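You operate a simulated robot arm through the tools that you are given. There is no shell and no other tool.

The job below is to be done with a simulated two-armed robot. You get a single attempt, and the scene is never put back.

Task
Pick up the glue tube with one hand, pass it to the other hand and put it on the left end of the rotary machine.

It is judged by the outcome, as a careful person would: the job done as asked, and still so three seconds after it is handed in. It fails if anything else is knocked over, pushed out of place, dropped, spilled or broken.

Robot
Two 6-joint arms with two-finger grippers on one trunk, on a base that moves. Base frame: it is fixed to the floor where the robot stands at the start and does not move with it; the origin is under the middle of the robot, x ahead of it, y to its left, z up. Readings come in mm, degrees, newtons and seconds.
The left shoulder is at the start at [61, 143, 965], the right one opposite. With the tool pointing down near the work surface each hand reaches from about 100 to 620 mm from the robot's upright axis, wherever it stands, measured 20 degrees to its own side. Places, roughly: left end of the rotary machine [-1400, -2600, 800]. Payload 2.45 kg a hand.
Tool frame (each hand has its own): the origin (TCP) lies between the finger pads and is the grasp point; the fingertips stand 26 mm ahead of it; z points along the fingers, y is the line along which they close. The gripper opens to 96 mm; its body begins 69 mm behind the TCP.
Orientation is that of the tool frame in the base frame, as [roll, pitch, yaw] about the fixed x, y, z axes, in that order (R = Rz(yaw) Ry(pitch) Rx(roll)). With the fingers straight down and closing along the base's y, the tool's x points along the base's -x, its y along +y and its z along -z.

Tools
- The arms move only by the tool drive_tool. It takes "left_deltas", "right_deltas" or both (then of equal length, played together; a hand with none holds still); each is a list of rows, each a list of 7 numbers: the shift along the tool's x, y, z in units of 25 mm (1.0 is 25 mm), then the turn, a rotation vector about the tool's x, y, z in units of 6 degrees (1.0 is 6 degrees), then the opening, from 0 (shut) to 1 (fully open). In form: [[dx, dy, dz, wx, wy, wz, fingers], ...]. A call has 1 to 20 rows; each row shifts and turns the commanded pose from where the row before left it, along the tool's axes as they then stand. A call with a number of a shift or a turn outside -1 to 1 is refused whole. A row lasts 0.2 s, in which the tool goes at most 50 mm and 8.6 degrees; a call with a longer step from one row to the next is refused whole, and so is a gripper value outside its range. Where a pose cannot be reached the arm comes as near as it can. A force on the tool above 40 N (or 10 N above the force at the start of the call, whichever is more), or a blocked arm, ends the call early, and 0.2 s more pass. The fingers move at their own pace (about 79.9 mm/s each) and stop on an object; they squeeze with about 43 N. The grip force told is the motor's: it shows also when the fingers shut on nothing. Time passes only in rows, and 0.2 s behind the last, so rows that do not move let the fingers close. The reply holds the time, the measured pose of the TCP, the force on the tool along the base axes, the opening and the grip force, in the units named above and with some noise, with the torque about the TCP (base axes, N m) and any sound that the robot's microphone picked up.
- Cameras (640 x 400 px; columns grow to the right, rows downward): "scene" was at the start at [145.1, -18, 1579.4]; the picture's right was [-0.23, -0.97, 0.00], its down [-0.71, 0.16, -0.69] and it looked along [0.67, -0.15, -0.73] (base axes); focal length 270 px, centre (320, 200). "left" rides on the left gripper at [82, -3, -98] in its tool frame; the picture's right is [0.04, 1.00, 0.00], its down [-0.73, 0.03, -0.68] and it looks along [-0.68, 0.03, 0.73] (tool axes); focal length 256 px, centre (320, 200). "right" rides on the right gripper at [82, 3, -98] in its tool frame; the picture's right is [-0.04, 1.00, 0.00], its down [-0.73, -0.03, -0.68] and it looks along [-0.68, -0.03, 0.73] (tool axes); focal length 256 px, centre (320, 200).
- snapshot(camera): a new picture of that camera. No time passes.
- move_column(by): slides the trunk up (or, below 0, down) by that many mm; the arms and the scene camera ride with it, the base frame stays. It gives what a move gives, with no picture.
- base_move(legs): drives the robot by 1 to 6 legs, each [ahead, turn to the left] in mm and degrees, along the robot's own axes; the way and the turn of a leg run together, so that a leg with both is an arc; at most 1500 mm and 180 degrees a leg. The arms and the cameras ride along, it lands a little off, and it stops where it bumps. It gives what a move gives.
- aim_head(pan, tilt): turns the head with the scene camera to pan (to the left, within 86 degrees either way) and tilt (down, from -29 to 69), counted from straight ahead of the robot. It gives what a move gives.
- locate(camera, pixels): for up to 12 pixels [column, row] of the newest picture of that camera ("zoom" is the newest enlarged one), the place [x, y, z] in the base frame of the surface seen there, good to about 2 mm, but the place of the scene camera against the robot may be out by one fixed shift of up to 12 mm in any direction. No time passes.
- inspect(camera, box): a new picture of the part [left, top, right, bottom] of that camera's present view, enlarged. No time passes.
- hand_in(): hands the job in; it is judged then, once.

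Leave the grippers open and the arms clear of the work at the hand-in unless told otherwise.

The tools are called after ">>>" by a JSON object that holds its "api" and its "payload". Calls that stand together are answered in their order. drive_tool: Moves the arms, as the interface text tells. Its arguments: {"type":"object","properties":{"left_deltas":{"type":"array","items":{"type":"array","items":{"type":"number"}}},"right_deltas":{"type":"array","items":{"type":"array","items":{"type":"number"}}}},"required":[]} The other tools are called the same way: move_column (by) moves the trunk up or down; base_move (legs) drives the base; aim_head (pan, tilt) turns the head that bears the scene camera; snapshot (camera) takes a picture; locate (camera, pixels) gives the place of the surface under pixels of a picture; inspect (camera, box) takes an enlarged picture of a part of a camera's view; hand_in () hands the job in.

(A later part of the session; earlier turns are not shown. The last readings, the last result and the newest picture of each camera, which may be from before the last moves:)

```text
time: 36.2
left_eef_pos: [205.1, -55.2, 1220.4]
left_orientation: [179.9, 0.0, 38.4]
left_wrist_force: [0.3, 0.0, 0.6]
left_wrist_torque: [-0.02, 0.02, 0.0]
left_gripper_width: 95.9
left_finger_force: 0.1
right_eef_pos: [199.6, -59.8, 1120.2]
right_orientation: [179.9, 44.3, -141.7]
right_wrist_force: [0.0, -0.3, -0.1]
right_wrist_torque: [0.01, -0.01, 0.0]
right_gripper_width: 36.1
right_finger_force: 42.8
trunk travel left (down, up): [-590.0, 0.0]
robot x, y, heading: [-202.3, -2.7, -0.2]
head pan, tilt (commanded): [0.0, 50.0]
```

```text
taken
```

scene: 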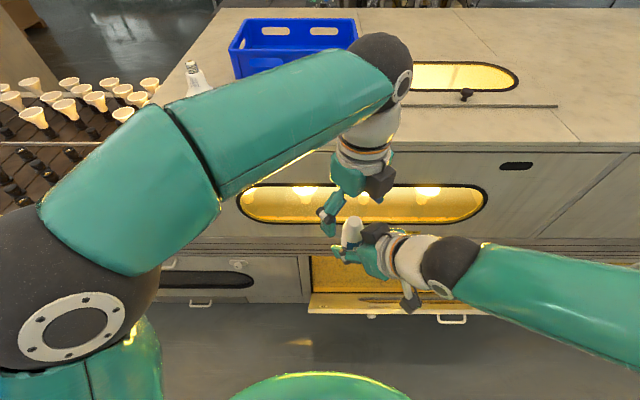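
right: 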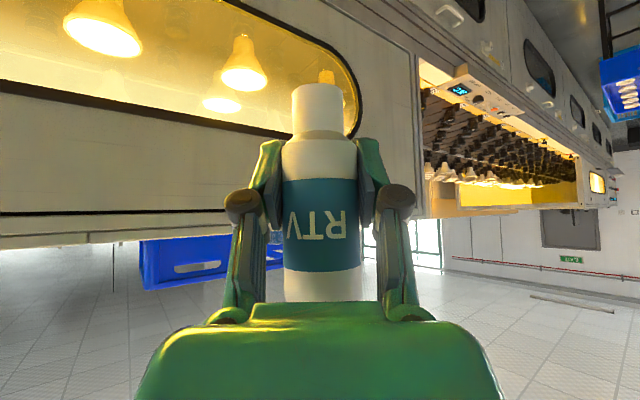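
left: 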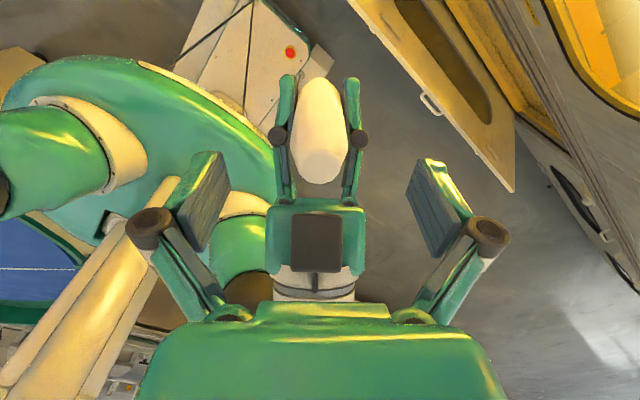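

The tube stays centred at column 320 between the left pads. I'll measure its top face and the right fingers' upper edges from this nearer view before going down further.

>>> {"api": "locate", "payload": {"camera": "left", "pixels": [[320, 155], [320, 178], [320, 140], [300, 165], [340, 165], [320, 110], [281, 135], [356, 135], [288, 80], [352, 82], [320, 85], [316, 240]]}}

```text
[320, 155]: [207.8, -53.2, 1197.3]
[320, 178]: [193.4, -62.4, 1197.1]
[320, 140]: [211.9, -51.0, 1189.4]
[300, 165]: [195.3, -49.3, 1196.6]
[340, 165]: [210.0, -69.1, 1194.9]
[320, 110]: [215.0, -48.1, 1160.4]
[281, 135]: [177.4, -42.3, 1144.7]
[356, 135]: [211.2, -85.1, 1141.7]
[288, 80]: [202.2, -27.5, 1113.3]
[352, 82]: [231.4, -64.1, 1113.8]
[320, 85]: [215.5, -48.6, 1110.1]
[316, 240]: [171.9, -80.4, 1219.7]
```

The tube axis is at (200.7, -59), its top at 1197, and the right fingers' upper edges are near 1148. I'll lower the left hand the last 41 mm to z≈1179, which puts its tips about 5 mm above the right fingers.

>>> {"api": "drive_tool", "payload": {"left_deltas": [[0, 0, 0.41, 0, 0, 0, 1], [0, 0, 0.41, 0, 0, 0, 1], [0, 0, 0.41, 0, 0, 0, 1], [0, 0, 0.41, 0, 0, 0, 1], [0, 0, 0, 0, 0, 0, 1]]}}

>>> {"api": "snapshot", "payload": {"camera": "left"}}

>>> {"api": "inspect", "payload": {"camera": "scene", "box": [280, 130, 480, 320]}}

```text
time: 37.4
left_eef_pos: [205.3, -54.9, 1178.7]
left_orientation: [180.0, 0.0, 38.6]
left_wrist_force: [0.7, -0.1, -0.7]
left_wrist_torque: [0.01, -0.02, -0.03]
left_gripper_width: 95.9
left_finger_force: 0.0
right_eef_pos: [198.1, -59.5, 1120.7]
right_orientation: [179.9, 44.5, -141.8]
right_wrist_force: [-0.1, -0.3, -1.9]
right_wrist_torque: [-0.02, 0.0, -0.03]
right_gripper_width: 36.2
right_finger_force: 43.1
trunk travel left (down, up): [-590.0, 0.0]
robot x, y, heading: [-198.1, 1.6, -0.2]
head pan, tilt (commanded): [0.0, 50.0]
```

```text
taken
```

left: 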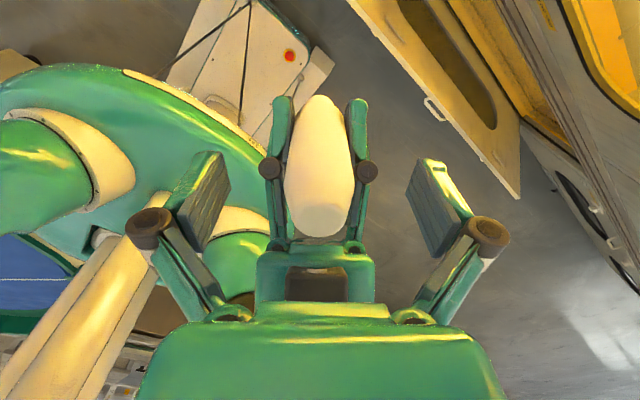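

```text
2.11 times, centred on (380, 225) of scene
```

zoom: 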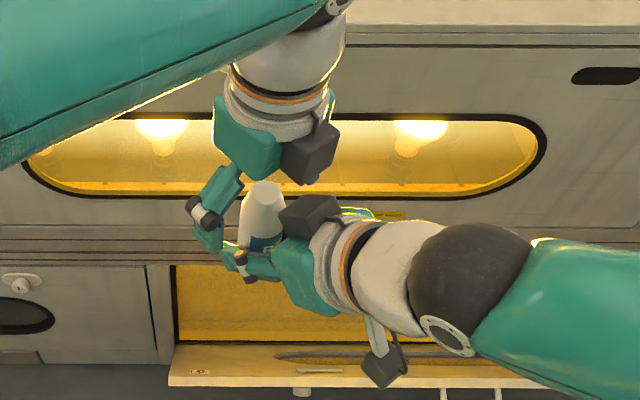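

No contact forces are showing. The tube is centred at column 319, between the pads at 228 and 408. I'll check the gap between the two dark blocks on the gripper bodies before closing.

>>> {"api": "locate", "payload": {"camera": "zoom", "pixels": [[305, 178], [325, 165], [295, 160], [310, 205], [325, 200], [290, 220], [260, 195], [205, 215], [250, 240], [262, 240]]}}

>>> {"api": "locate", "payload": {"camera": "left", "pixels": [[320, 215], [320, 232], [318, 285], [268, 168], [367, 170], [318, 272], [300, 260], [318, 130], [320, 180]]}}

```text
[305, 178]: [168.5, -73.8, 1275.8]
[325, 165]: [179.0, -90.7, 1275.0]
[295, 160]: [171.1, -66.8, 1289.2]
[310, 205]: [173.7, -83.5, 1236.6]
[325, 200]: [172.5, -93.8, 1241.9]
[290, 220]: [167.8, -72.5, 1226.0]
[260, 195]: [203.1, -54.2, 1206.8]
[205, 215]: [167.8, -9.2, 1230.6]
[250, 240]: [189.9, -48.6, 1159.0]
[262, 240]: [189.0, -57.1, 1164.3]
```

```text
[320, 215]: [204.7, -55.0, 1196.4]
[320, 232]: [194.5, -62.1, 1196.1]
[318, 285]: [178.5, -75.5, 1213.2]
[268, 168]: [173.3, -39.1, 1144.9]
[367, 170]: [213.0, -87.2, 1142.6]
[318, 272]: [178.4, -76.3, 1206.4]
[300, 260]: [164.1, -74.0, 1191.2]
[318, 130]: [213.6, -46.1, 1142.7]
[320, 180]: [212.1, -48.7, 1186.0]
```

The blocks clear each other by about 30 mm. I'll close the left fingers on the upper body of the tube while the right hand keeps holding.

>>> {"api": "drive_tool", "payload": {"left_deltas": [[0, 0, 0, 0, 0, 0, 0.7], [0, 0, 0, 0, 0, 0, 0.55], [0, 0, 0, 0, 0, 0, 0.45], [0, 0, 0, 0, 0, 0, 0.38], [0, 0, 0, 0, 0, 0, 0.2], [0, 0, 0, 0, 0, 0, 0], [0, 0, 0, 0, 0, 0, 0], [0, 0, 0, 0, 0, 0, 0]]}}

>>> {"api": "snapshot", "payload": {"camera": "left"}}

>>> {"api": "inspect", "payload": {"camera": "scene", "box": [280, 130, 480, 320]}}

```text
time: 39.2
left_eef_pos: [206.1, -54.3, 1179.7]
left_orientation: [180.0, 0.0, 38.3]
left_wrist_force: [-2.7, 1.3, 1.4]
left_wrist_torque: [0.08, 0.15, -0.01]
left_gripper_width: 36.7
left_finger_force: 42.7
right_eef_pos: [199.2, -59.5, 1119.1]
right_orientation: [179.9, 44.3, -141.7]
right_wrist_force: [3.4, -1.5, -1.9]
right_wrist_torque: [0.01, 0.02, 0.0]
right_gripper_width: 36.0
right_finger_force: 42.6
trunk travel left (down, up): [-590.0, 0.0]
robot x, y, heading: [-198.6, 2.5, -0.5]
head pan, tilt (commanded): [0.0, 50.0]
```

```text
taken
```

left: 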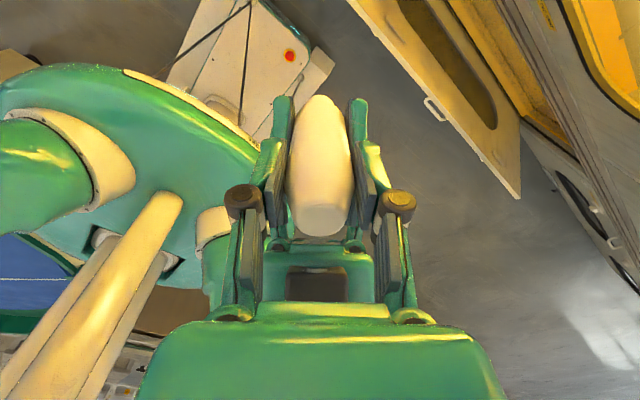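

```text
2.11 times, centred on (380, 225) of scene
```

zoom: 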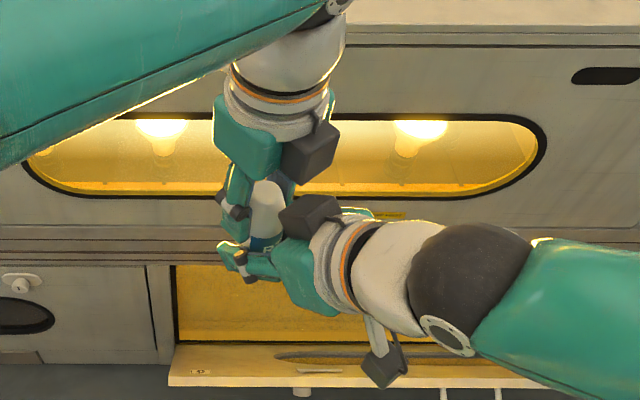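

The left hand has the tube at 36.7 mm and 43 N, and the forces between the hands are only about 3 N. I'll now open the right fingers while the left holds.

>>> {"api": "drive_tool", "payload": {"right_deltas": [[0, 0, 0, 0, 0, 0, 0.45], [0, 0, 0, 0, 0, 0, 0.6], [0, 0, 0, 0, 0, 0, 0.75], [0, 0, 0, 0, 0, 0, 0.8], [0, 0, 0, 0, 0, 0, 0.8]]}}

>>> {"api": "snapshot", "payload": {"camera": "left"}}

>>> {"api": "snapshot", "payload": {"camera": "right"}}

```text
time: 40.4
left_eef_pos: [206.6, -54.3, 1178.8]
left_orientation: [179.9, 0.0, 38.3]
left_wrist_force: [-1.0, 0.3, 0.5]
left_wrist_torque: [0.0, -0.01, 0.0]
left_gripper_width: 36.7
left_finger_force: 43.3
right_eef_pos: [198.8, -58.6, 1119.2]
right_orientation: [179.9, 44.2, -141.7]
right_wrist_force: [0.7, 0.3, -1.0]
right_wrist_torque: [0.04, -0.01, 0.04]
right_gripper_width: 76.7
right_finger_force: 0.0
trunk travel left (down, up): [-590.0, 0.0]
robot x, y, heading: [-199.5, -1.5, 0.0]
head pan, tilt (commanded): [0.0, 50.0]
```

```text
taken
```

left: 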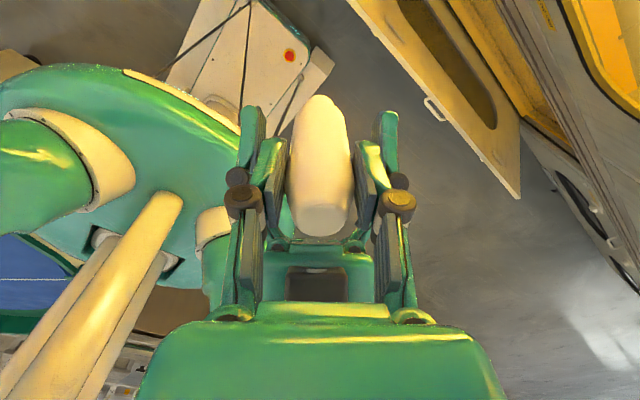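

```text
taken
```

right: 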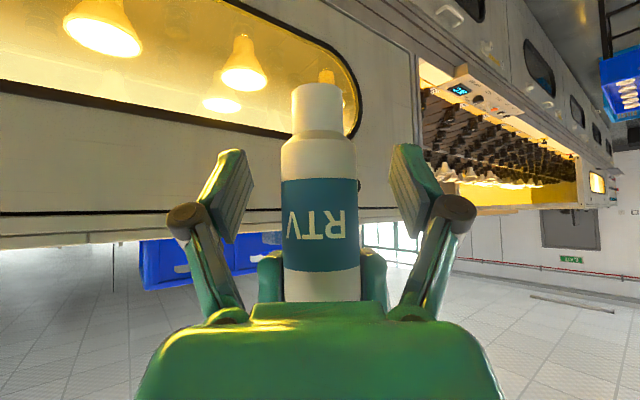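

The right fingers are clear at 77 mm and the left hand alone holds the tube, still upright. I'll move the left hand forward and up, out of the right hand's open jaws.

>>> {"api": "drive_tool", "payload": {"left_deltas": [[0.5, 0, -0.1, 0, 0, 0, 0], [0.8, 0, -0.3, 0, 0, 0, 0], [0.8, 0, -0.5, 0, 0, 0, 0], [0.8, 0, -0.7, 0, 0, 0, 0], [0.8, 0, -0.7, 0, 0, 0, 0], [0, 0, 0, 0, 0, 0, 0]]}}

>>> {"api": "snapshot", "payload": {"camera": "left"}}

>>> {"api": "snapshot", "payload": {"camera": "scene"}}

```text
time: 41.8
left_eef_pos: [278.1, 3.1, 1236.8]
left_orientation: [180.0, 0.0, 38.4]
left_wrist_force: [0.5, -0.2, -0.4]
left_wrist_torque: [0.03, -0.01, 0.0]
left_gripper_width: 36.8
left_finger_force: 43.5
right_eef_pos: [198.7, -59.6, 1120.5]
right_orientation: [179.9, 44.4, -141.7]
right_wrist_force: [-0.8, -0.5, -0.8]
right_wrist_torque: [0.0, 0.01, 0.02]
right_gripper_width: 76.9
right_finger_force: 0.0
trunk travel left (down, up): [-590.0, 0.0]
robot x, y, heading: [-200.7, 2.5, 0.0]
head pan, tilt (commanded): [0.0, 50.0]
```

```text
taken
```

left: 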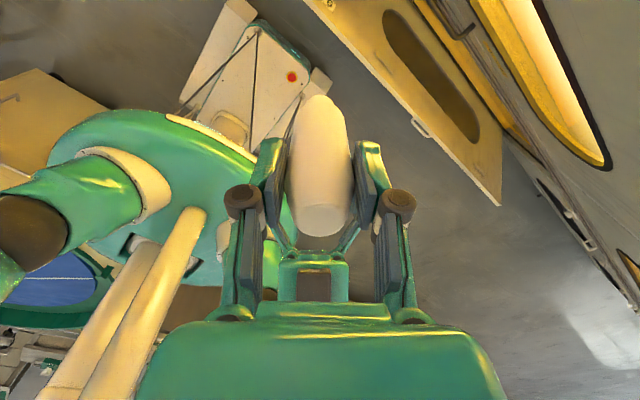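

```text
taken
```

scene: 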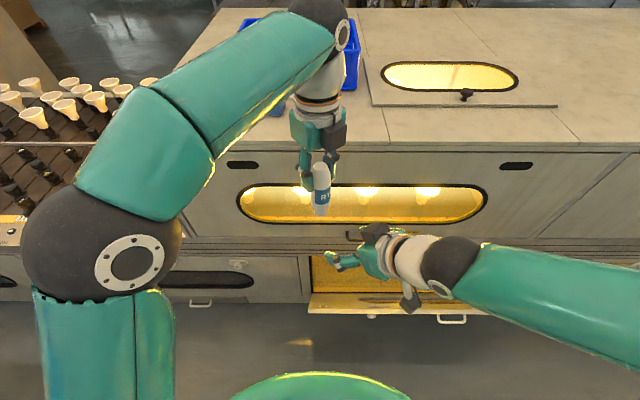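

The handover worked: the tube is in the left hand and the right hand is empty. I'll yaw the right hand back to straight ahead and move it right and back out of the way.

>>> {"api": "drive_tool", "payload": {"right_deltas": [[0, 0, 0, 0.707, 0, 0.707, 0.8], [0, 0, 0, 0.707, 0, 0.707, 0.8], [0, 0, 0, 0.707, 0, 0.707, 0.8], [0, 0, 0, 0.707, 0, 0.707, 0.8], [0, 0, 0, 0.707, 0, 0.707, 0.8], [0, 0, 0, 0.707, 0, 0.707, 0.8], [0.2, -0.9, -0.2, 0, 0, 0, 0.8], [0.2, -0.9, -0.2, 0, 0, 0, 0.8], [0.2, -0.9, -0.2, 0, 0, 0, 0.8], [0.2, -0.9, -0.2, 0, 0, 0, 0.8], [0.2, -0.9, -0.2, 0, 0, 0, 0.8], [0.2, -0.9, -0.2, 0, 0, 0, 0.8], [0.2, -0.9, -0.2, 0, 0, 0, 0.8], [0.2, -0.9, -0.2, 0, 0, 0, 0.8], [0, 0, 0, 0, 0, 0, 0.8]]}}

>>> {"api": "snapshot", "payload": {"camera": "scene"}}

```text
time: 45.0
left_eef_pos: [278.7, 3.3, 1237.0]
left_orientation: [-179.9, 0.0, 38.5]
left_wrist_force: [0.2, 0.4, -0.6]
left_wrist_torque: [0.0, 0.02, 0.01]
left_gripper_width: 36.7
left_finger_force: 43.5
right_eef_pos: [172.0, -238.6, 1144.2]
right_orientation: [-179.6, 44.4, -177.3]
right_wrist_force: [0.0, -0.1, -0.4]
right_wrist_torque: [0.02, -0.03, 0.0]
right_gripper_width: 76.7
right_finger_force: 0.0
right hand out of reach, approached as far as the arm can: row 9, 10, 11, 12
trunk travel left (down, up): [-590.0, 0.0]
robot x, y, heading: [-201.1, 1.2, 0.1]
head pan, tilt (commanded): [0.0, 50.0]
```

```text
taken
```

scene: 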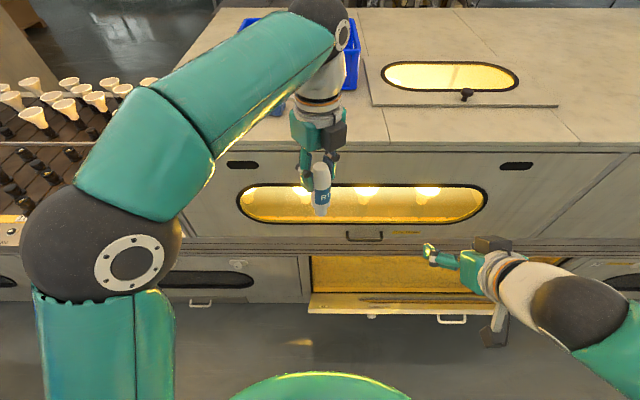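

The right arm is clear. Now I'll draw the left hand with the tube in closer to the robot for carrying.

>>> {"api": "drive_tool", "payload": {"left_deltas": [[-0.44, -0.83, 0, 0, 0, 0, 0], [-0.44, -0.83, 0, 0, 0, 0, 0], [-0.44, -0.83, 0, 0, 0, 0, 0], [-0.44, -0.83, 0, 0, 0, 0, 0], [-0.44, -0.83, 0, 0, 0, 0, 0], [-0.44, -0.83, 0, 0, 0, 0, 0], [0, 0, 0, 0, 0, 0, 0]]}}

>>> {"api": "aim_head", "payload": {"pan": -86, "tilt": 30}}

>>> {"api": "snapshot", "payload": {"camera": "scene"}}

```text
time: 46.6
left_eef_pos: [149.0, 59.7, 1236.9]
left_orientation: [-180.0, 0.0, 38.6]
left_wrist_force: [0.9, -0.5, -1.0]
left_wrist_torque: [0.03, 0.0, 0.02]
left_gripper_width: 36.6
left_finger_force: 43.1
right_eef_pos: [172.3, -239.2, 1143.7]
right_orientation: [-179.6, 44.2, -177.3]
right_wrist_force: [-0.4, 0.1, 0.4]
right_wrist_torque: [-0.01, 0.0, 0.03]
right_gripper_width: 77.0
right_finger_force: 0.0
trunk travel left (down, up): [-590.0, 0.0]
robot x, y, heading: [-200.6, 0.9, -0.2]
head pan, tilt (commanded): [0.0, 50.0]
```

```text
time: 48.2
left_eef_pos: [149.9, 60.2, 1236.0]
left_orientation: [-179.9, 0.0, 38.4]
left_wrist_force: [-0.1, -0.4, -0.9]
left_wrist_torque: [0.01, -0.02, 0.0]
left_gripper_width: 36.7
left_finger_force: 43.4
right_eef_pos: [172.1, -238.4, 1143.9]
right_orientation: [-179.6, 44.2, -177.3]
right_wrist_force: [0.3, 0.0, -0.1]
right_wrist_torque: [0.01, 0.0, 0.03]
right_gripper_width: 77.0
right_finger_force: 0.0
trunk travel left (down, up): [-590.0, 0.0]
robot x, y, heading: [-200.6, -0.0, -0.2]
head pan, tilt (commanded): [-85.9, 30.0]
```

```text
taken
```

scene: 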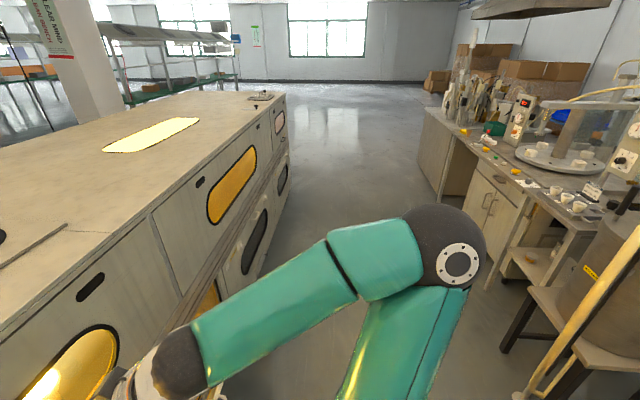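

The aisle to the right is clear down its middle. On its right side there is a stand with a pot at (580,330), and further on the rotary machine. I'll locate the edges that narrow the way.

>>> {"api": "locate", "payload": {"camera": "scene", "pixels": [[535, 290], [505, 350], [540, 395], [590, 350], [525, 265], [470, 240], [425, 195], [500, 175], [465, 145], [290, 220], [400, 205], [580, 260]]}}

```text
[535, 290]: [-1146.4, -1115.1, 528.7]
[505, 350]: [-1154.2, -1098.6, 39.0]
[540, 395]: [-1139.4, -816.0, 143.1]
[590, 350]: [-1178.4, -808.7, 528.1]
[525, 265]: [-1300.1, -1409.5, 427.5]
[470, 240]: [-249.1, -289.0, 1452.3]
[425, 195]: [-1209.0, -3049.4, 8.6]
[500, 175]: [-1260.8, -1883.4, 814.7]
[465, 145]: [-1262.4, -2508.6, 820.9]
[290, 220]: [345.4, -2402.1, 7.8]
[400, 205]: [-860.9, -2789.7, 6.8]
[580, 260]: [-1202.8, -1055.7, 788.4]
```

The way down the aisle is clear, with the stand edge at x≈-1140 and the machine's front edge at x≈-1260. I'll turn right about 103° in place and look ahead.

>>> {"api": "base_move", "payload": {"legs": [[0, -103]]}}

>>> {"api": "aim_head", "payload": {"pan": -25, "tilt": 25}}

>>> {"api": "snapshot", "payload": {"camera": "scene"}}

```text
time: 50.6
left_eef_pos: [128.9, -128.0, 1236.8]
left_orientation: [-179.9, 0.1, 7.4]
left_wrist_force: [-0.1, 0.4, -0.3]
left_wrist_torque: [0.05, -0.02, -0.01]
left_gripper_width: 36.5
left_finger_force: 42.6
right_eef_pos: [-5.9, -395.1, 1146.1]
right_orientation: [-179.8, 44.4, 151.7]
right_wrist_force: [0.4, 0.1, -0.2]
right_wrist_torque: [0.02, -0.02, 0.05]
right_gripper_width: 76.8
right_finger_force: 0.0
trunk travel left (down, up): [-590.0, 0.0]
robot x, y, heading: [-194.8, 11.6, -30.3]
head pan, tilt (commanded): [-85.9, 30.0]
stopped in leg 1: the robot was blocked; the commanded pose is now the measured one
```

```text
time: 51.9
left_eef_pos: [128.1, -126.7, 1238.2]
left_orientation: [179.9, 0.0, 7.4]
left_wrist_force: [0.4, -0.4, -1.1]
left_wrist_torque: [0.0, -0.02, 0.01]
left_gripper_width: 36.4
left_finger_force: 42.9
right_eef_pos: [-4.4, -394.4, 1144.5]
right_orientation: [-179.6, 44.3, 151.7]
right_wrist_force: [-0.4, -0.2, -0.3]
right_wrist_torque: [0.03, -0.01, 0.03]
right_gripper_width: 77.0
right_finger_force: 0.0
trunk travel left (down, up): [-590.0, 0.0]
robot x, y, heading: [-191.9, 11.8, -30.3]
head pan, tilt (commanded): [-25.0, 25.0]
```

```text
taken
```

scene: 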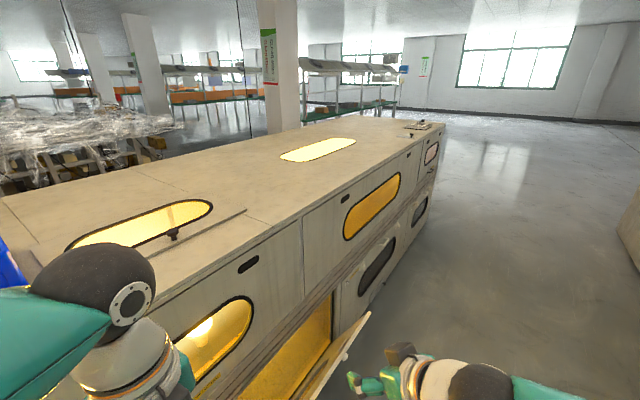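

The turn stopped at heading -30° because something blocked the robot, and the base was nudged towards +x/+y. That points to contact at the rear right. I'll look there before moving again.

>>> {"api": "aim_head", "payload": {"pan": -86, "tilt": 45}}

>>> {"api": "snapshot", "payload": {"camera": "scene"}}

>>> {"api": "snapshot", "payload": {"camera": "left"}}

>>> {"api": "snapshot", "payload": {"camera": "right"}}

```text
time: 53.2
left_eef_pos: [128.5, -127.2, 1237.3]
left_orientation: [-180.0, -0.1, 7.4]
left_wrist_force: [-0.2, 0.1, -0.6]
left_wrist_torque: [0.01, -0.01, 0.0]
left_gripper_width: 36.5
left_finger_force: 43.2
right_eef_pos: [-5.3, -393.2, 1145.9]
right_orientation: [-179.6, 44.4, 151.7]
right_wrist_force: [-0.7, 0.5, 0.4]
right_wrist_torque: [-0.01, 0.03, 0.0]
right_gripper_width: 76.9
right_finger_force: 0.0
trunk travel left (down, up): [-590.0, 0.0]
robot x, y, heading: [-199.8, 13.6, -30.4]
head pan, tilt (commanded): [-85.9, 45.0]
```

```text
taken
```

scene: 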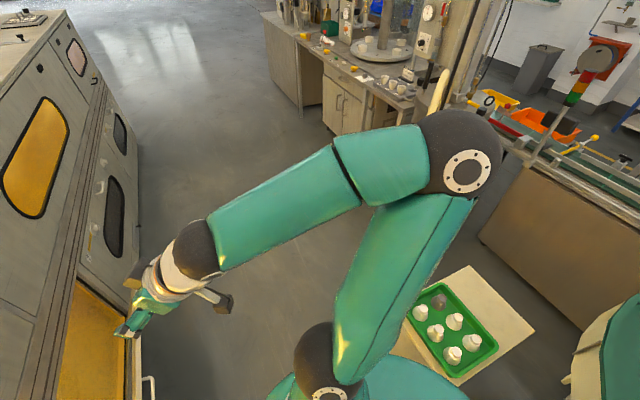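

```text
taken
```

left: 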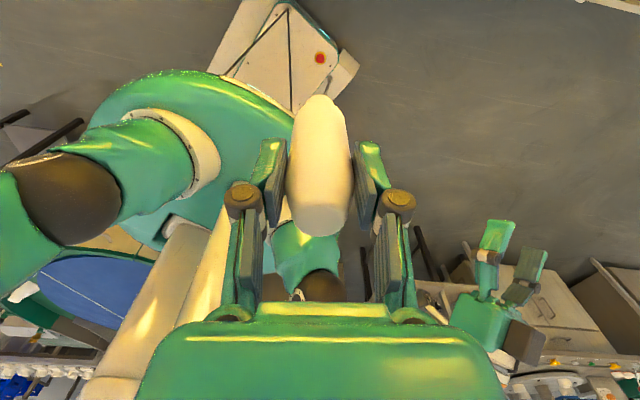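

```text
taken
```

right: 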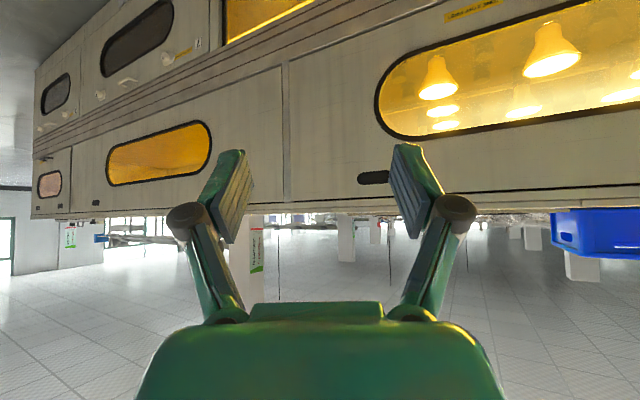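

There is a small table with a green tray of white cups right behind me on the right, at (460,330). I'll enlarge and locate it to see whether the bump disturbed anything.

>>> {"api": "inspect", "payload": {"camera": "scene", "box": [370, 240, 610, 400]}}

>>> {"api": "locate", "payload": {"camera": "scene", "pixels": [[470, 268], [533, 330], [455, 383], [430, 300], [480, 345], [402, 345], [425, 290], [436, 333], [454, 355], [490, 240], [600, 320], [590, 395]]}}

```text
2.50 times, centred on (490, 320) of scene
```

zoom: 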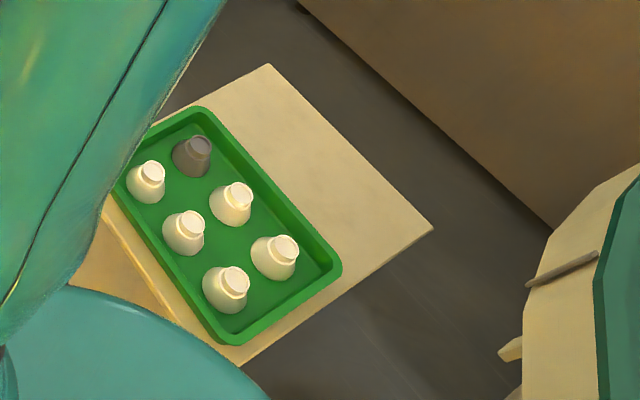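

```text
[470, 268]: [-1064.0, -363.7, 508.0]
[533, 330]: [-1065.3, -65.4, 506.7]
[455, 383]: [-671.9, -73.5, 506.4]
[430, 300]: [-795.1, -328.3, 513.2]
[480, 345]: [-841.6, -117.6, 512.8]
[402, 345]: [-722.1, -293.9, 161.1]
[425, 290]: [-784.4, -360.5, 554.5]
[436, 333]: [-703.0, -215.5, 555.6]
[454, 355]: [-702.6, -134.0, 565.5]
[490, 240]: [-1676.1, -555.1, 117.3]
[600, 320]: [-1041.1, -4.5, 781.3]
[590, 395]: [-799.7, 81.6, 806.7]
```

The tray table's near edge is at x≈-672, and its cups all stand upright, so it looks untouched and still about 120 mm from my base corner. The nudge in +y suggests contact at the front instead, so I'll look at the front and left.

>>> {"api": "aim_head", "payload": {"pan": 0, "tilt": 65}}

>>> {"api": "snapshot", "payload": {"camera": "scene"}}

>>> {"api": "aim_head", "payload": {"pan": 60, "tilt": 45}}

>>> {"api": "snapshot", "payload": {"camera": "scene"}}

```text
time: 54.8
left_eef_pos: [129.4, -127.6, 1237.2]
left_orientation: [179.9, 0.1, 7.5]
left_wrist_force: [-0.2, 1.0, -1.1]
left_wrist_torque: [-0.01, 0.04, 0.0]
left_gripper_width: 36.9
left_finger_force: 42.5
right_eef_pos: [-5.3, -394.3, 1145.1]
right_orientation: [-179.6, 44.3, 151.8]
right_wrist_force: [0.3, 1.0, -0.8]
right_wrist_torque: [-0.01, -0.02, -0.01]
right_gripper_width: 76.8
right_finger_force: 0.1
trunk travel left (down, up): [-590.0, 0.0]
robot x, y, heading: [-196.1, 10.4, -30.6]
head pan, tilt (commanded): [0.0, 65.0]
```

```text
taken
```

scene: 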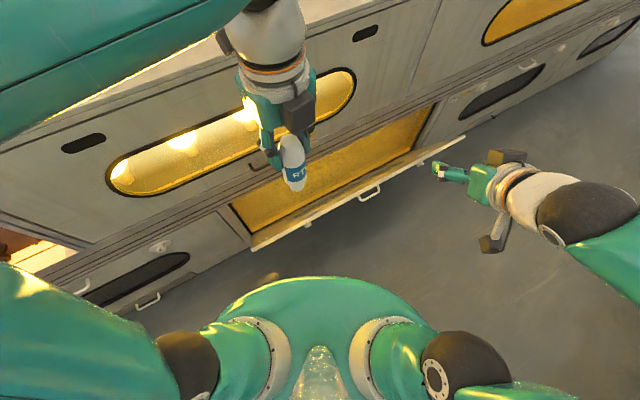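

```text
time: 56.1
left_eef_pos: [129.2, -126.0, 1237.4]
left_orientation: [-180.0, 0.0, 7.4]
left_wrist_force: [0.8, 0.1, -0.3]
left_wrist_torque: [0.02, -0.03, 0.03]
left_gripper_width: 36.7
left_finger_force: 43.4
right_eef_pos: [-5.3, -394.1, 1145.3]
right_orientation: [-179.6, 44.4, 151.7]
right_wrist_force: [0.0, -0.1, -0.4]
right_wrist_torque: [-0.02, 0.0, -0.02]
right_gripper_width: 76.8
right_finger_force: 0.1
trunk travel left (down, up): [-590.0, 0.0]
robot x, y, heading: [-193.8, 11.3, -30.6]
head pan, tilt (commanded): [60.0, 45.0]
```

```text
taken
```

scene: 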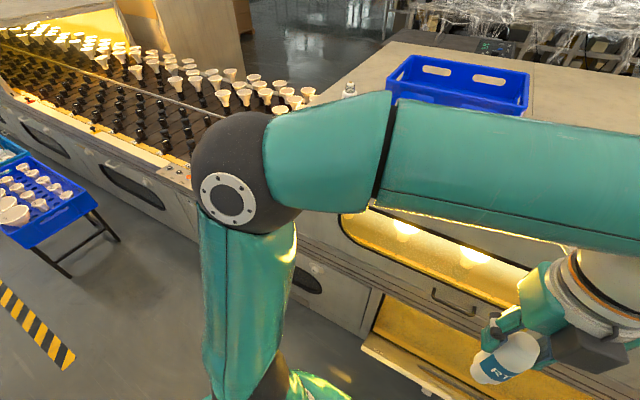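

Nothing is touching in front or at the left elbow. In the earlier view there was a bright slanted pole near the right elbow, so I'll look there more closely.

>>> {"api": "aim_head", "payload": {"pan": -86, "tilt": 25}}

>>> {"api": "snapshot", "payload": {"camera": "scene"}}

>>> {"api": "locate", "payload": {"camera": "scene", "pixels": [[440, 180], [437, 165], [465, 270], [500, 300], [430, 250], [400, 300], [560, 330], [500, 180], [620, 330], [530, 260]]}}

```text
time: 58.4
left_eef_pos: [128.4, -126.9, 1238.1]
left_orientation: [179.9, 0.1, 7.5]
left_wrist_force: [1.1, -0.7, -1.2]
left_wrist_torque: [-0.01, -0.01, -0.01]
left_gripper_width: 36.5
left_finger_force: 43.3
right_eef_pos: [-5.2, -394.2, 1144.8]
right_orientation: [-179.6, 44.4, 151.7]
right_wrist_force: [-1.1, 1.3, 0.3]
right_wrist_torque: [0.01, 0.04, 0.01]
right_gripper_width: 76.9
right_finger_force: 0.0
trunk travel left (down, up): [-590.0, 0.0]
robot x, y, heading: [-197.0, 11.9, -30.5]
head pan, tilt (commanded): [-85.9, 25.0]
```

```text
taken
```

scene: 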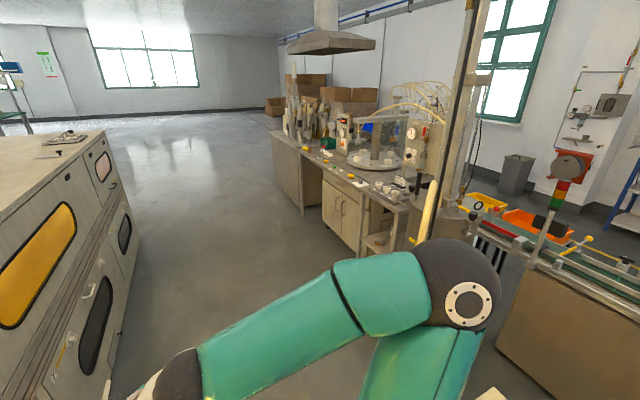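

```text
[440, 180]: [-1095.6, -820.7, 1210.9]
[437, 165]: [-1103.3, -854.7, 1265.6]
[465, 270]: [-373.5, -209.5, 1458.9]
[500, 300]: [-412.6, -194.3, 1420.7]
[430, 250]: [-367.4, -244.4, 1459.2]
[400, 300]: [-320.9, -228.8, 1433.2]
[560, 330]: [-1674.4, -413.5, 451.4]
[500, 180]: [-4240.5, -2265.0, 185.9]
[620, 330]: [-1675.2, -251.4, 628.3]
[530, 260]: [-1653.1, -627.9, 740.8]
```

The pole is far away at (-1100, -820), so it isn't touching. I'll re-measure my base's outline and the floor around it from the left camera's view.

>>> {"api": "locate", "payload": {"camera": "left", "pixels": [[245, 3], [318, 57], [357, 65], [320, 15], [335, 90], [220, 65], [30, 150], [75, 125], [5, 115], [420, 240], [470, 250], [590, 265]]}}

>>> {"api": "inspect", "payload": {"camera": "left", "box": [0, 0, 400, 250]}}

```text
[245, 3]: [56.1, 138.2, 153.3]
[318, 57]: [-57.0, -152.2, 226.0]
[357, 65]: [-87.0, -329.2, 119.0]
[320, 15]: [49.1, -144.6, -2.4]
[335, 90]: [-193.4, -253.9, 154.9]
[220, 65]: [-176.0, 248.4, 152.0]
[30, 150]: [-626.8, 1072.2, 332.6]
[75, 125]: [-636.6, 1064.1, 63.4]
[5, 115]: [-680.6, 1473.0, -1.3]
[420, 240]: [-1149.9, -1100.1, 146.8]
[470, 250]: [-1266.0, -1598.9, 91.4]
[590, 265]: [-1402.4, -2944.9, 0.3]
```

```text
1.60 times, centred on (200, 125) of left
```

zoom: 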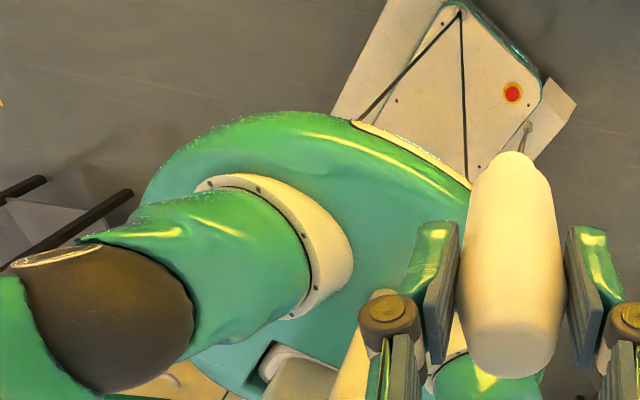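

My base outline is as I thought and the floor in front is clear. Something low under the tray table may be what I touched, because a tan surface at z≈161 shows below its top at (402,345). I'll look there again.

>>> {"api": "aim_head", "payload": {"pan": -86, "tilt": 60}}

>>> {"api": "snapshot", "payload": {"camera": "scene"}}

```text
time: 59.4
left_eef_pos: [129.6, -127.9, 1237.4]
left_orientation: [-180.0, 0.0, 7.4]
left_wrist_force: [-0.7, -0.3, -1.7]
left_wrist_torque: [0.04, -0.03, 0.0]
left_gripper_width: 36.8
left_finger_force: 42.9
right_eef_pos: [-5.2, -394.0, 1144.8]
right_orientation: [-179.5, 44.3, 151.7]
right_wrist_force: [0.8, -0.4, 0.6]
right_wrist_torque: [-0.04, 0.02, -0.01]
right_gripper_width: 76.5
right_finger_force: 0.1
trunk travel left (down, up): [-590.0, 0.0]
robot x, y, heading: [-198.9, 11.5, -30.6]
head pan, tilt (commanded): [-85.9, 60.0]
```

```text
taken
```

scene: 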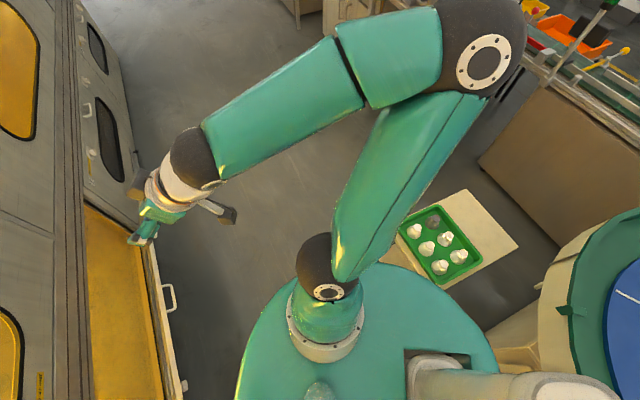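

Now I see a beige piece of the blue turntable machine at (520,340), close behind the shoulder plate. I'll locate it and the surrounding edges.

>>> {"api": "inspect", "payload": {"camera": "scene", "box": [380, 180, 640, 400]}}

>>> {"api": "locate", "payload": {"camera": "scene", "pixels": [[505, 335], [520, 345], [535, 320], [515, 368], [495, 325], [545, 300], [560, 310], [580, 370], [400, 262], [410, 268], [540, 350], [500, 365]]}}

```text
1.82 times, centred on (510, 290) of scene
```

zoom: 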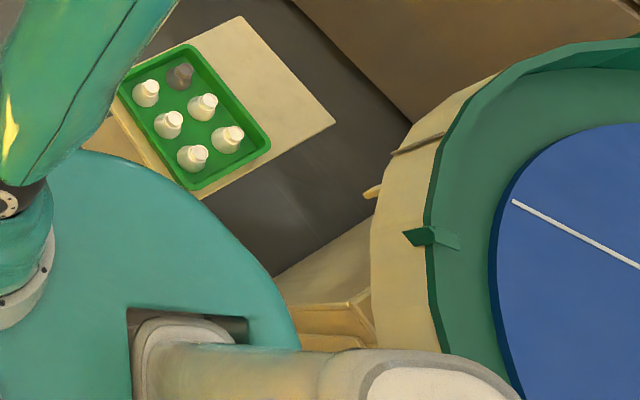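

```text
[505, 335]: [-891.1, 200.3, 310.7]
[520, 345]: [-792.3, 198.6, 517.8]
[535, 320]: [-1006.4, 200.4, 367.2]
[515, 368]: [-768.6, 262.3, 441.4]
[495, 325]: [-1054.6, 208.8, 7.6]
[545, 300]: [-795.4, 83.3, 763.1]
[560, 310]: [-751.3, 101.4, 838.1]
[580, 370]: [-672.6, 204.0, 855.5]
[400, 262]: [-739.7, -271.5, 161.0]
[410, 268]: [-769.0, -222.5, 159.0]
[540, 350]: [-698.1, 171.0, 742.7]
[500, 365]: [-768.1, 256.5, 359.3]
```

I can't see a contact anywhere yet. The floor directly behind my base is hidden by the shoulder plate. I'll use the free right hand's camera to look back there, starting by bringing the right tool upright and turning it about its axis.

>>> {"api": "drive_tool", "payload": {"right_deltas": [[0, 0, 0, 0, 1, 0, 0.8], [0, 0, 0, 0, 1, 0, 0.8], [0, 0, 0, 0, 1, 0, 0.8], [0, 0, 0, 0, 1, 0, 0.8], [0, 0, 0, 0, 1, 0, 0.8], [0, 0, 0, 0, 1, 0, 0.8], [0, 0, 0, 0, 1, 0, 0.8], [0, 0, 0, 0, 0.4, 0, 0.8], [0, 0, 0, 0, 0, -1, 0.8], [0, 0, 0, 0, 0, -1, 0.8], [0, 0, 0, 0, 0, -1, 0.8], [0, 0, 0, 0, 0, -1, 0.8], [0, 0, 0, 0, 0, -1, 0.8], [0, 0, 0, 0, 0, -1, 0.8], [0, 0, 0, 0, 0, -1, 0.8], [0, 0, 0, 0, 0, -1, 0.8], [0, 0, 0, 0, 0, -1, 0.8], [0, 0, 0, 0, 0, -1, 0.8], [0, 0, 0, 0, 0, -1, 0.8], [0, 0, 0, 0, 0, 0, 0.8]]}}

>>> {"api": "snapshot", "payload": {"camera": "right"}}

```text
time: 63.6
left_eef_pos: [129.2, -126.7, 1236.9]
left_orientation: [-180.0, -0.1, 7.4]
left_wrist_force: [-0.4, 1.1, -0.4]
left_wrist_torque: [-0.01, 0.03, -0.02]
left_gripper_width: 36.5
left_finger_force: 42.8
right_eef_pos: [-5.3, -395.3, 1145.6]
right_orientation: [-179.8, -0.3, -142.5]
right_wrist_force: [-0.3, 0.3, 0.5]
right_wrist_torque: [0.01, -0.02, 0.01]
right_gripper_width: 76.6
right_finger_force: 0.2
trunk travel left (down, up): [-590.0, 0.0]
robot x, y, heading: [-197.7, 10.1, -30.4]
head pan, tilt (commanded): [-85.9, 60.0]
```

```text
taken
```

right: 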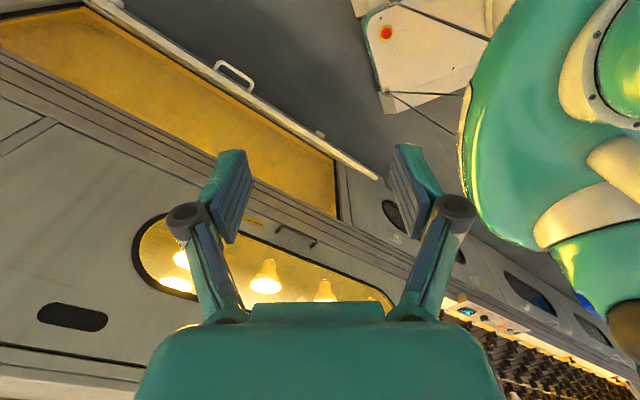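

I can see the floor between my base and the bench is clear. I'll keep turning the right camera further round to look behind the base.

>>> {"api": "drive_tool", "payload": {"right_deltas": [[0, 0, 0, 0, 0, -1, 0.8], [0, 0, 0, 0, 0, -1, 0.8], [0, 0, 0, 0, 0, -1, 0.8], [0, 0, 0, 0, 0, -1, 0.8], [0, 0, 0, 0, 0, -1, 0.8], [0, 0, 0, 0, 0, -1, 0.8], [0, 0, 0, 0, 0, -1, 0.8], [0, 0, 0, 0, 0, -1, 0.8], [0, 0, 0, 0, 0, -1, 0.8], [0, 0, 0, 0, 0, -1, 0.8], [0, 0, 0, 0, 0, -1, 0.8], [0, 0, 0, 0, 0, -1, 0.8], [0, 0, 0, 0, 0, -1, 0.8], [0, 0, 0, 0, 0, -1, 0.8], [0, 0, 0, 0, 0, -1, 0.8], [0, 0, 0, 0, 0, -1, 0.8], [0, 0, 0, 0, 0, 0, 0.8]]}}

>>> {"api": "snapshot", "payload": {"camera": "right"}}

```text
time: 67.2
left_eef_pos: [128.8, -127.4, 1237.0]
left_orientation: [-179.9, -0.1, 7.4]
left_wrist_force: [0.7, -0.2, -1.2]
left_wrist_torque: [0.01, 0.01, 0.03]
left_gripper_width: 36.8
left_finger_force: 42.8
right_eef_pos: [-6.2, -394.2, 1145.7]
right_orientation: [179.7, -0.1, -46.4]
right_wrist_force: [-0.8, -0.1, 0.3]
right_wrist_torque: [0.01, 0.0, -0.04]
right_gripper_width: 76.5
right_finger_force: 0.1
trunk travel left (down, up): [-590.0, 0.0]
robot x, y, heading: [-194.4, 15.1, -30.5]
head pan, tilt (commanded): [-85.9, 60.0]
```

```text
taken
```

right: 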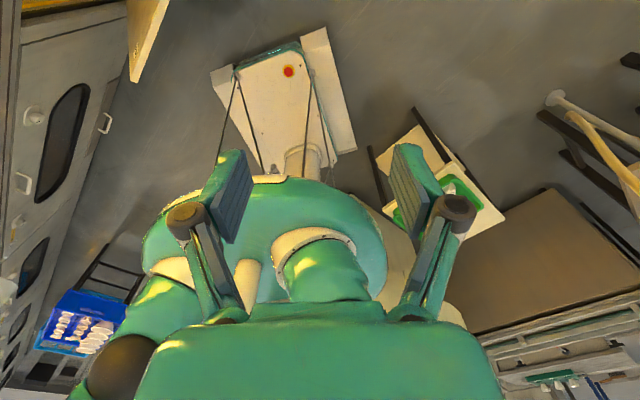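

Now I see my base at (290,100), and the tray table's dark legs at (370,150) and (416,110) just beside the base's rear-right corner. I'll locate those.

>>> {"api": "inspect", "payload": {"camera": "right", "box": [200, 20, 520, 260]}}

>>> {"api": "locate", "payload": {"camera": "right", "pixels": [[356, 148], [351, 100], [322, 30], [370, 148], [374, 165], [415, 108], [425, 125], [400, 150], [420, 140], [380, 190], [500, 215], [470, 180]]}}

```text
1.67 times, centred on (360, 140) of right
```

zoom: 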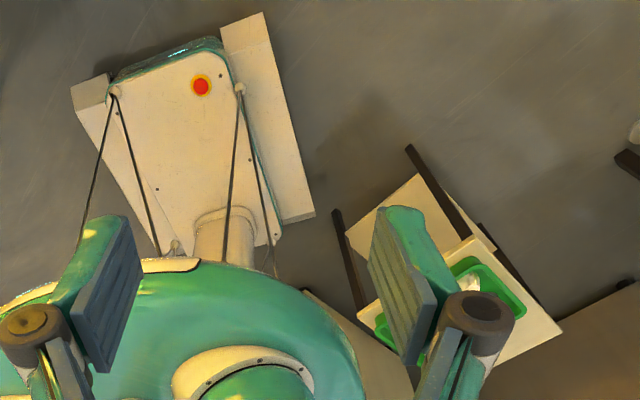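

```text
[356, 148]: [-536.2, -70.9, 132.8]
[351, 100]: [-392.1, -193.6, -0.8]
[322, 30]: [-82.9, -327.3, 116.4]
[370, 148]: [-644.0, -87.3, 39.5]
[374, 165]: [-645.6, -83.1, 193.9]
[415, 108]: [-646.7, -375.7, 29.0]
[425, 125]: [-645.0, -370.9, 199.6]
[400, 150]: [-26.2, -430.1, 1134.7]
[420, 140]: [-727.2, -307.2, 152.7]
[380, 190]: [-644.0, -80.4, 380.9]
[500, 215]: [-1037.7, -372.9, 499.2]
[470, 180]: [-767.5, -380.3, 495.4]
```

My base corner is still about 100 mm from the tray table's leg at (-645, -87), and nothing there looks disturbed. To be safe I'll first drive 120 mm ahead along the present heading, away from that table and towards the clear floor in front of the bench, then try a small turn.

>>> {"api": "base_move", "payload": {"legs": [[120, 0]]}}

>>> {"api": "snapshot", "payload": {"camera": "right"}}

```text
time: 68.5
left_eef_pos: [235.0, -189.4, 1236.5]
left_orientation: [-179.8, 0.1, 7.4]
left_wrist_force: [0.0, 0.0, -1.3]
left_wrist_torque: [-0.01, 0.03, 0.0]
left_gripper_width: 36.9
left_finger_force: 43.5
right_eef_pos: [100.7, -456.3, 1145.8]
right_orientation: [179.7, 0.1, -46.6]
right_wrist_force: [0.6, 0.9, -0.6]
right_wrist_torque: [0.03, 0.01, 0.0]
right_gripper_width: 77.0
right_finger_force: 0.1
trunk travel left (down, up): [-590.0, 0.0]
robot x, y, heading: [-86.0, -42.8, -30.5]
head pan, tilt (commanded): [-85.9, 60.0]
```

```text
taken
```

right: 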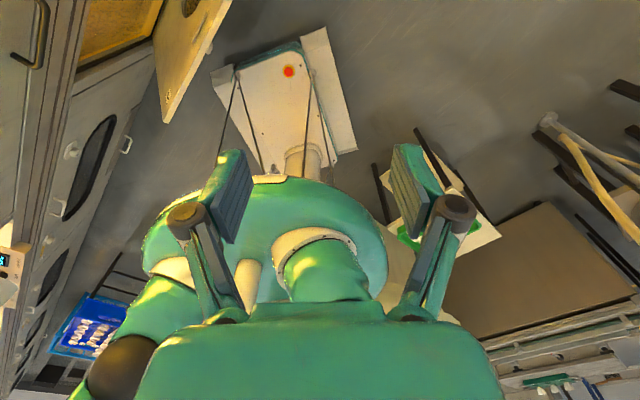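

The forward move went freely. Now I'll try a 20° right turn and watch the result.

>>> {"api": "base_move", "payload": {"legs": [[0, -20]]}}

>>> {"api": "snapshot", "payload": {"camera": "right"}}

```text
time: 70.1
left_eef_pos: [163.8, -294.4, 1239.5]
left_orientation: [-179.9, 0.0, -12.9]
left_wrist_force: [-0.4, 0.1, -0.1]
left_wrist_torque: [-0.02, -0.02, 0.03]
left_gripper_width: 36.6
left_finger_force: 43.2
right_eef_pos: [-54.4, -497.3, 1145.8]
right_orientation: [179.6, 0.0, -66.8]
right_wrist_force: [0.2, 0.1, -0.9]
right_wrist_torque: [-0.01, -0.01, 0.0]
right_gripper_width: 76.7
right_finger_force: 0.0
trunk travel left (down, up): [-590.0, 0.0]
robot x, y, heading: [-84.1, -44.1, -50.6]
head pan, tilt (commanded): [-85.9, 60.0]
```

```text
taken
```

right: 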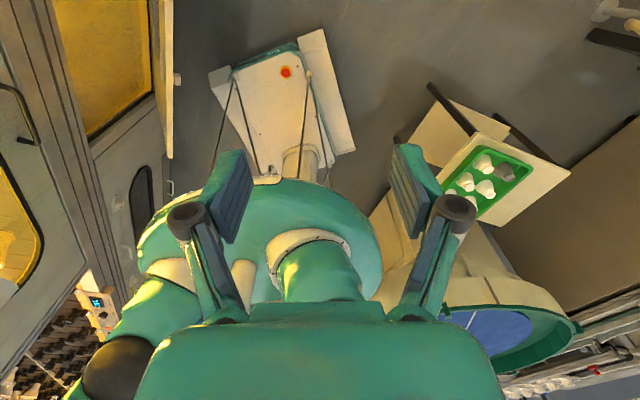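

The turn worked this time, and the tray and its cups stand undisturbed. I'll turn a further 53° right, to face down the aisle.

>>> {"api": "base_move", "payload": {"legs": [[0, -53]]}}

>>> {"api": "aim_head", "payload": {"pan": -20, "tilt": 25}}

>>> {"api": "snapshot", "payload": {"camera": "scene"}}

>>> {"api": "snapshot", "payload": {"camera": "right"}}

```text
time: 73.2
left_eef_pos: [-134.3, -385.8, 1237.5]
left_orientation: [-180.0, -0.1, -66.0]
left_wrist_force: [0.9, 0.0, -0.4]
left_wrist_torque: [0.0, 0.0, -0.03]
left_gripper_width: 36.4
left_finger_force: 43.0
right_eef_pos: [-428.5, -334.3, 1146.9]
right_orientation: [179.6, -0.1, -120.1]
right_wrist_force: [-0.2, 0.1, 0.5]
right_wrist_torque: [0.0, 0.0, -0.01]
right_gripper_width: 77.3
right_finger_force: 0.0
trunk travel left (down, up): [-590.0, 0.0]
robot x, y, heading: [-49.5, -44.0, -103.9]
head pan, tilt (commanded): [-85.9, 60.0]
```

```text
time: 74.5
left_eef_pos: [-133.9, -386.8, 1238.0]
left_orientation: [180.0, 0.0, -66.2]
left_wrist_force: [0.1, -0.3, -0.2]
left_wrist_torque: [0.0, 0.04, 0.0]
left_gripper_width: 36.2
left_finger_force: 42.7
right_eef_pos: [-428.4, -333.6, 1145.6]
right_orientation: [179.7, 0.0, -120.1]
right_wrist_force: [-0.1, -0.2, -0.2]
right_wrist_torque: [0.0, -0.03, 0.02]
right_gripper_width: 77.0
right_finger_force: 0.1
trunk travel left (down, up): [-590.0, 0.0]
robot x, y, heading: [-47.4, -47.9, -104.0]
head pan, tilt (commanded): [-20.0, 25.0]
```

```text
taken
```

scene: 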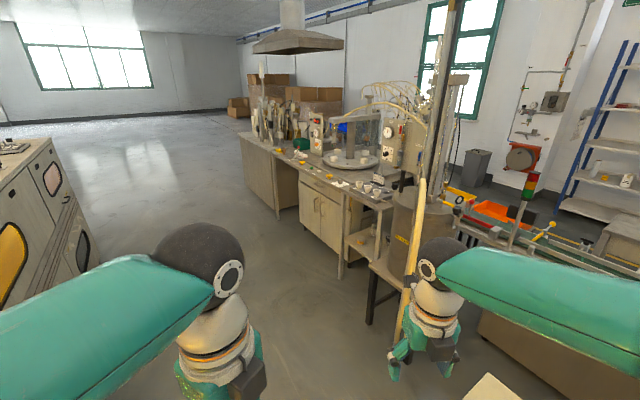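

```text
taken
```

right: 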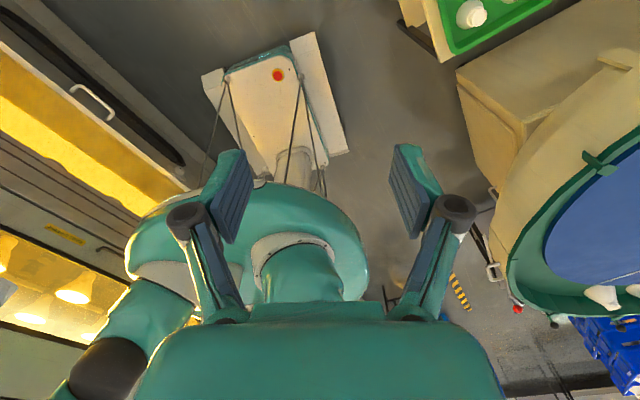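

I'm now facing down the aisle. The reported base position and the hand readings differ by several centimetres, so I'll cross-check by locating a landmark measured earlier, the far cabinet's bottom corner (before at (-1209, -3049, 9)), plus the machine edges.

>>> {"api": "locate", "payload": {"camera": "scene", "pixels": [[277, 217], [280, 170], [298, 180], [342, 275], [366, 185], [302, 152], [372, 322], [403, 300], [350, 200], [240, 140], [330, 160], [310, 175]]}}

>>> {"api": "inspect", "payload": {"camera": "scene", "box": [230, 80, 430, 240]}}

```text
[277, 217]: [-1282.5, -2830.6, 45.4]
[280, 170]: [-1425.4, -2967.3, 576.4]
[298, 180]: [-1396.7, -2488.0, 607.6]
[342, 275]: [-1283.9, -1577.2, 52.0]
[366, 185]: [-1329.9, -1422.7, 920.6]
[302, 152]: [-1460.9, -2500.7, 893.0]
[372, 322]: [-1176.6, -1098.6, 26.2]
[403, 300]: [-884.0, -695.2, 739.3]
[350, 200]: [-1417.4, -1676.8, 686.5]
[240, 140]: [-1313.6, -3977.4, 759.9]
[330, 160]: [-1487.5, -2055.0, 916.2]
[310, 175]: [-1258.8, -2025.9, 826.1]
```

```text
2.50 times, centred on (330, 160) of scene
```

zoom: 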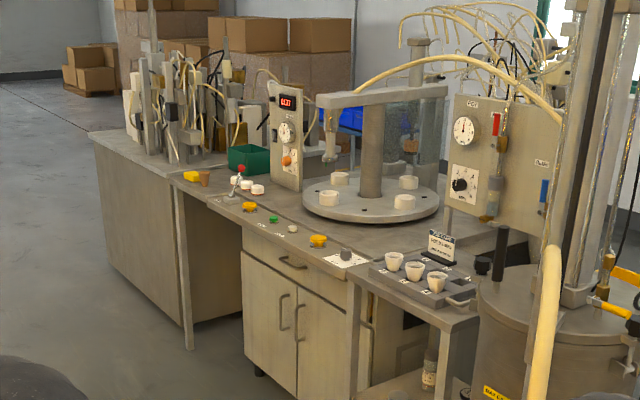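

The landmarks agree, with the machine's front edge at x≈-1259. Now I'll locate points on the left end of the machine in the enlarged view: the yellow block at (190,176), orange cup at (204,180), green box at (250,160), joystick at (238,200), table corner at (180,200) and control box at (285,160).

>>> {"api": "locate", "payload": {"camera": "zoom", "pixels": [[190, 176], [204, 180], [250, 165], [236, 196], [180, 198], [165, 178], [270, 180], [248, 207], [215, 185], [225, 195], [130, 140], [290, 190]]}}

```text
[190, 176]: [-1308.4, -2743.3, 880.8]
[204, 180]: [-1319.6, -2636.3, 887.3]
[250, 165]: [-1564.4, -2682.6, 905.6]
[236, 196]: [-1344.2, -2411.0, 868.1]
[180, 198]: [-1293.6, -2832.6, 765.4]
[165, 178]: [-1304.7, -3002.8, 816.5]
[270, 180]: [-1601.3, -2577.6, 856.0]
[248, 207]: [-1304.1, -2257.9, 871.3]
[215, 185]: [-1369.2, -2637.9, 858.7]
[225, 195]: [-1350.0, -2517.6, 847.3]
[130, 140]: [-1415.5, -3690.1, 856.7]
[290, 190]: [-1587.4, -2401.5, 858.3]
```

The machine's top is at z≈850–860 with a possibly free spot near (-1370, -2638). I'll check the slanted pole's lower end so that I pass it safely.

>>> {"api": "locate", "payload": {"camera": "scene", "pixels": [[398, 338], [402, 310], [412, 250], [420, 190], [300, 380], [150, 220], [75, 200], [385, 345], [350, 330], [250, 260]]}}

```text
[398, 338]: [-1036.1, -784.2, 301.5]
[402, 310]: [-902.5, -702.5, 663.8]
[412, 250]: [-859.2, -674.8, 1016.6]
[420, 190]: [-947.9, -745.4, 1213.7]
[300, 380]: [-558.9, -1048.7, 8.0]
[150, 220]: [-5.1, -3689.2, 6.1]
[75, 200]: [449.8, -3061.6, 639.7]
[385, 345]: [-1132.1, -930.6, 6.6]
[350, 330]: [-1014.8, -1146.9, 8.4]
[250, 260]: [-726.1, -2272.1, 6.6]
```

The pole stays beyond x=-860, and my path keeps to x>-650 there. I'll drive 1200 mm ahead.

>>> {"api": "base_move", "payload": {"legs": [[1200, 0]]}}

>>> {"api": "snapshot", "payload": {"camera": "scene"}}

```text
time: 80.7
left_eef_pos: [-434.1, -1548.3, 1238.7]
left_orientation: [-180.0, 0.0, -66.6]
left_wrist_force: [-0.5, -0.2, -0.9]
left_wrist_torque: [0.02, 0.02, -0.01]
left_gripper_width: 36.6
left_finger_force: 42.9
right_eef_pos: [-726.7, -1494.3, 1146.3]
right_orientation: [179.7, 0.0, -120.6]
right_wrist_force: [0.1, 0.1, 0.3]
right_wrist_torque: [0.04, 0.02, -0.01]
right_gripper_width: 76.9
right_finger_force: 0.1
trunk travel left (down, up): [-590.0, 0.0]
robot x, y, heading: [-344.2, -1209.6, -104.7]
head pan, tilt (commanded): [-20.0, 25.0]
```

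```text
taken
```

scene: 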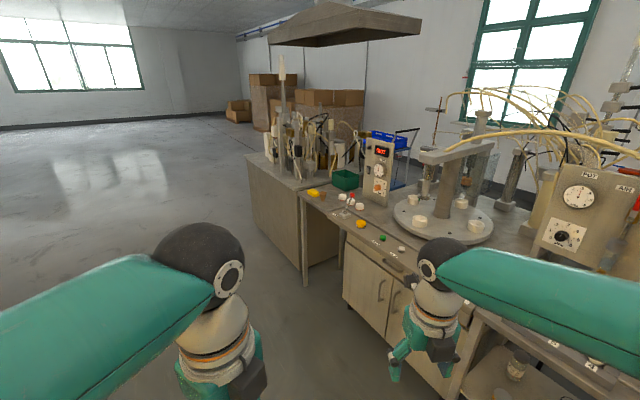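

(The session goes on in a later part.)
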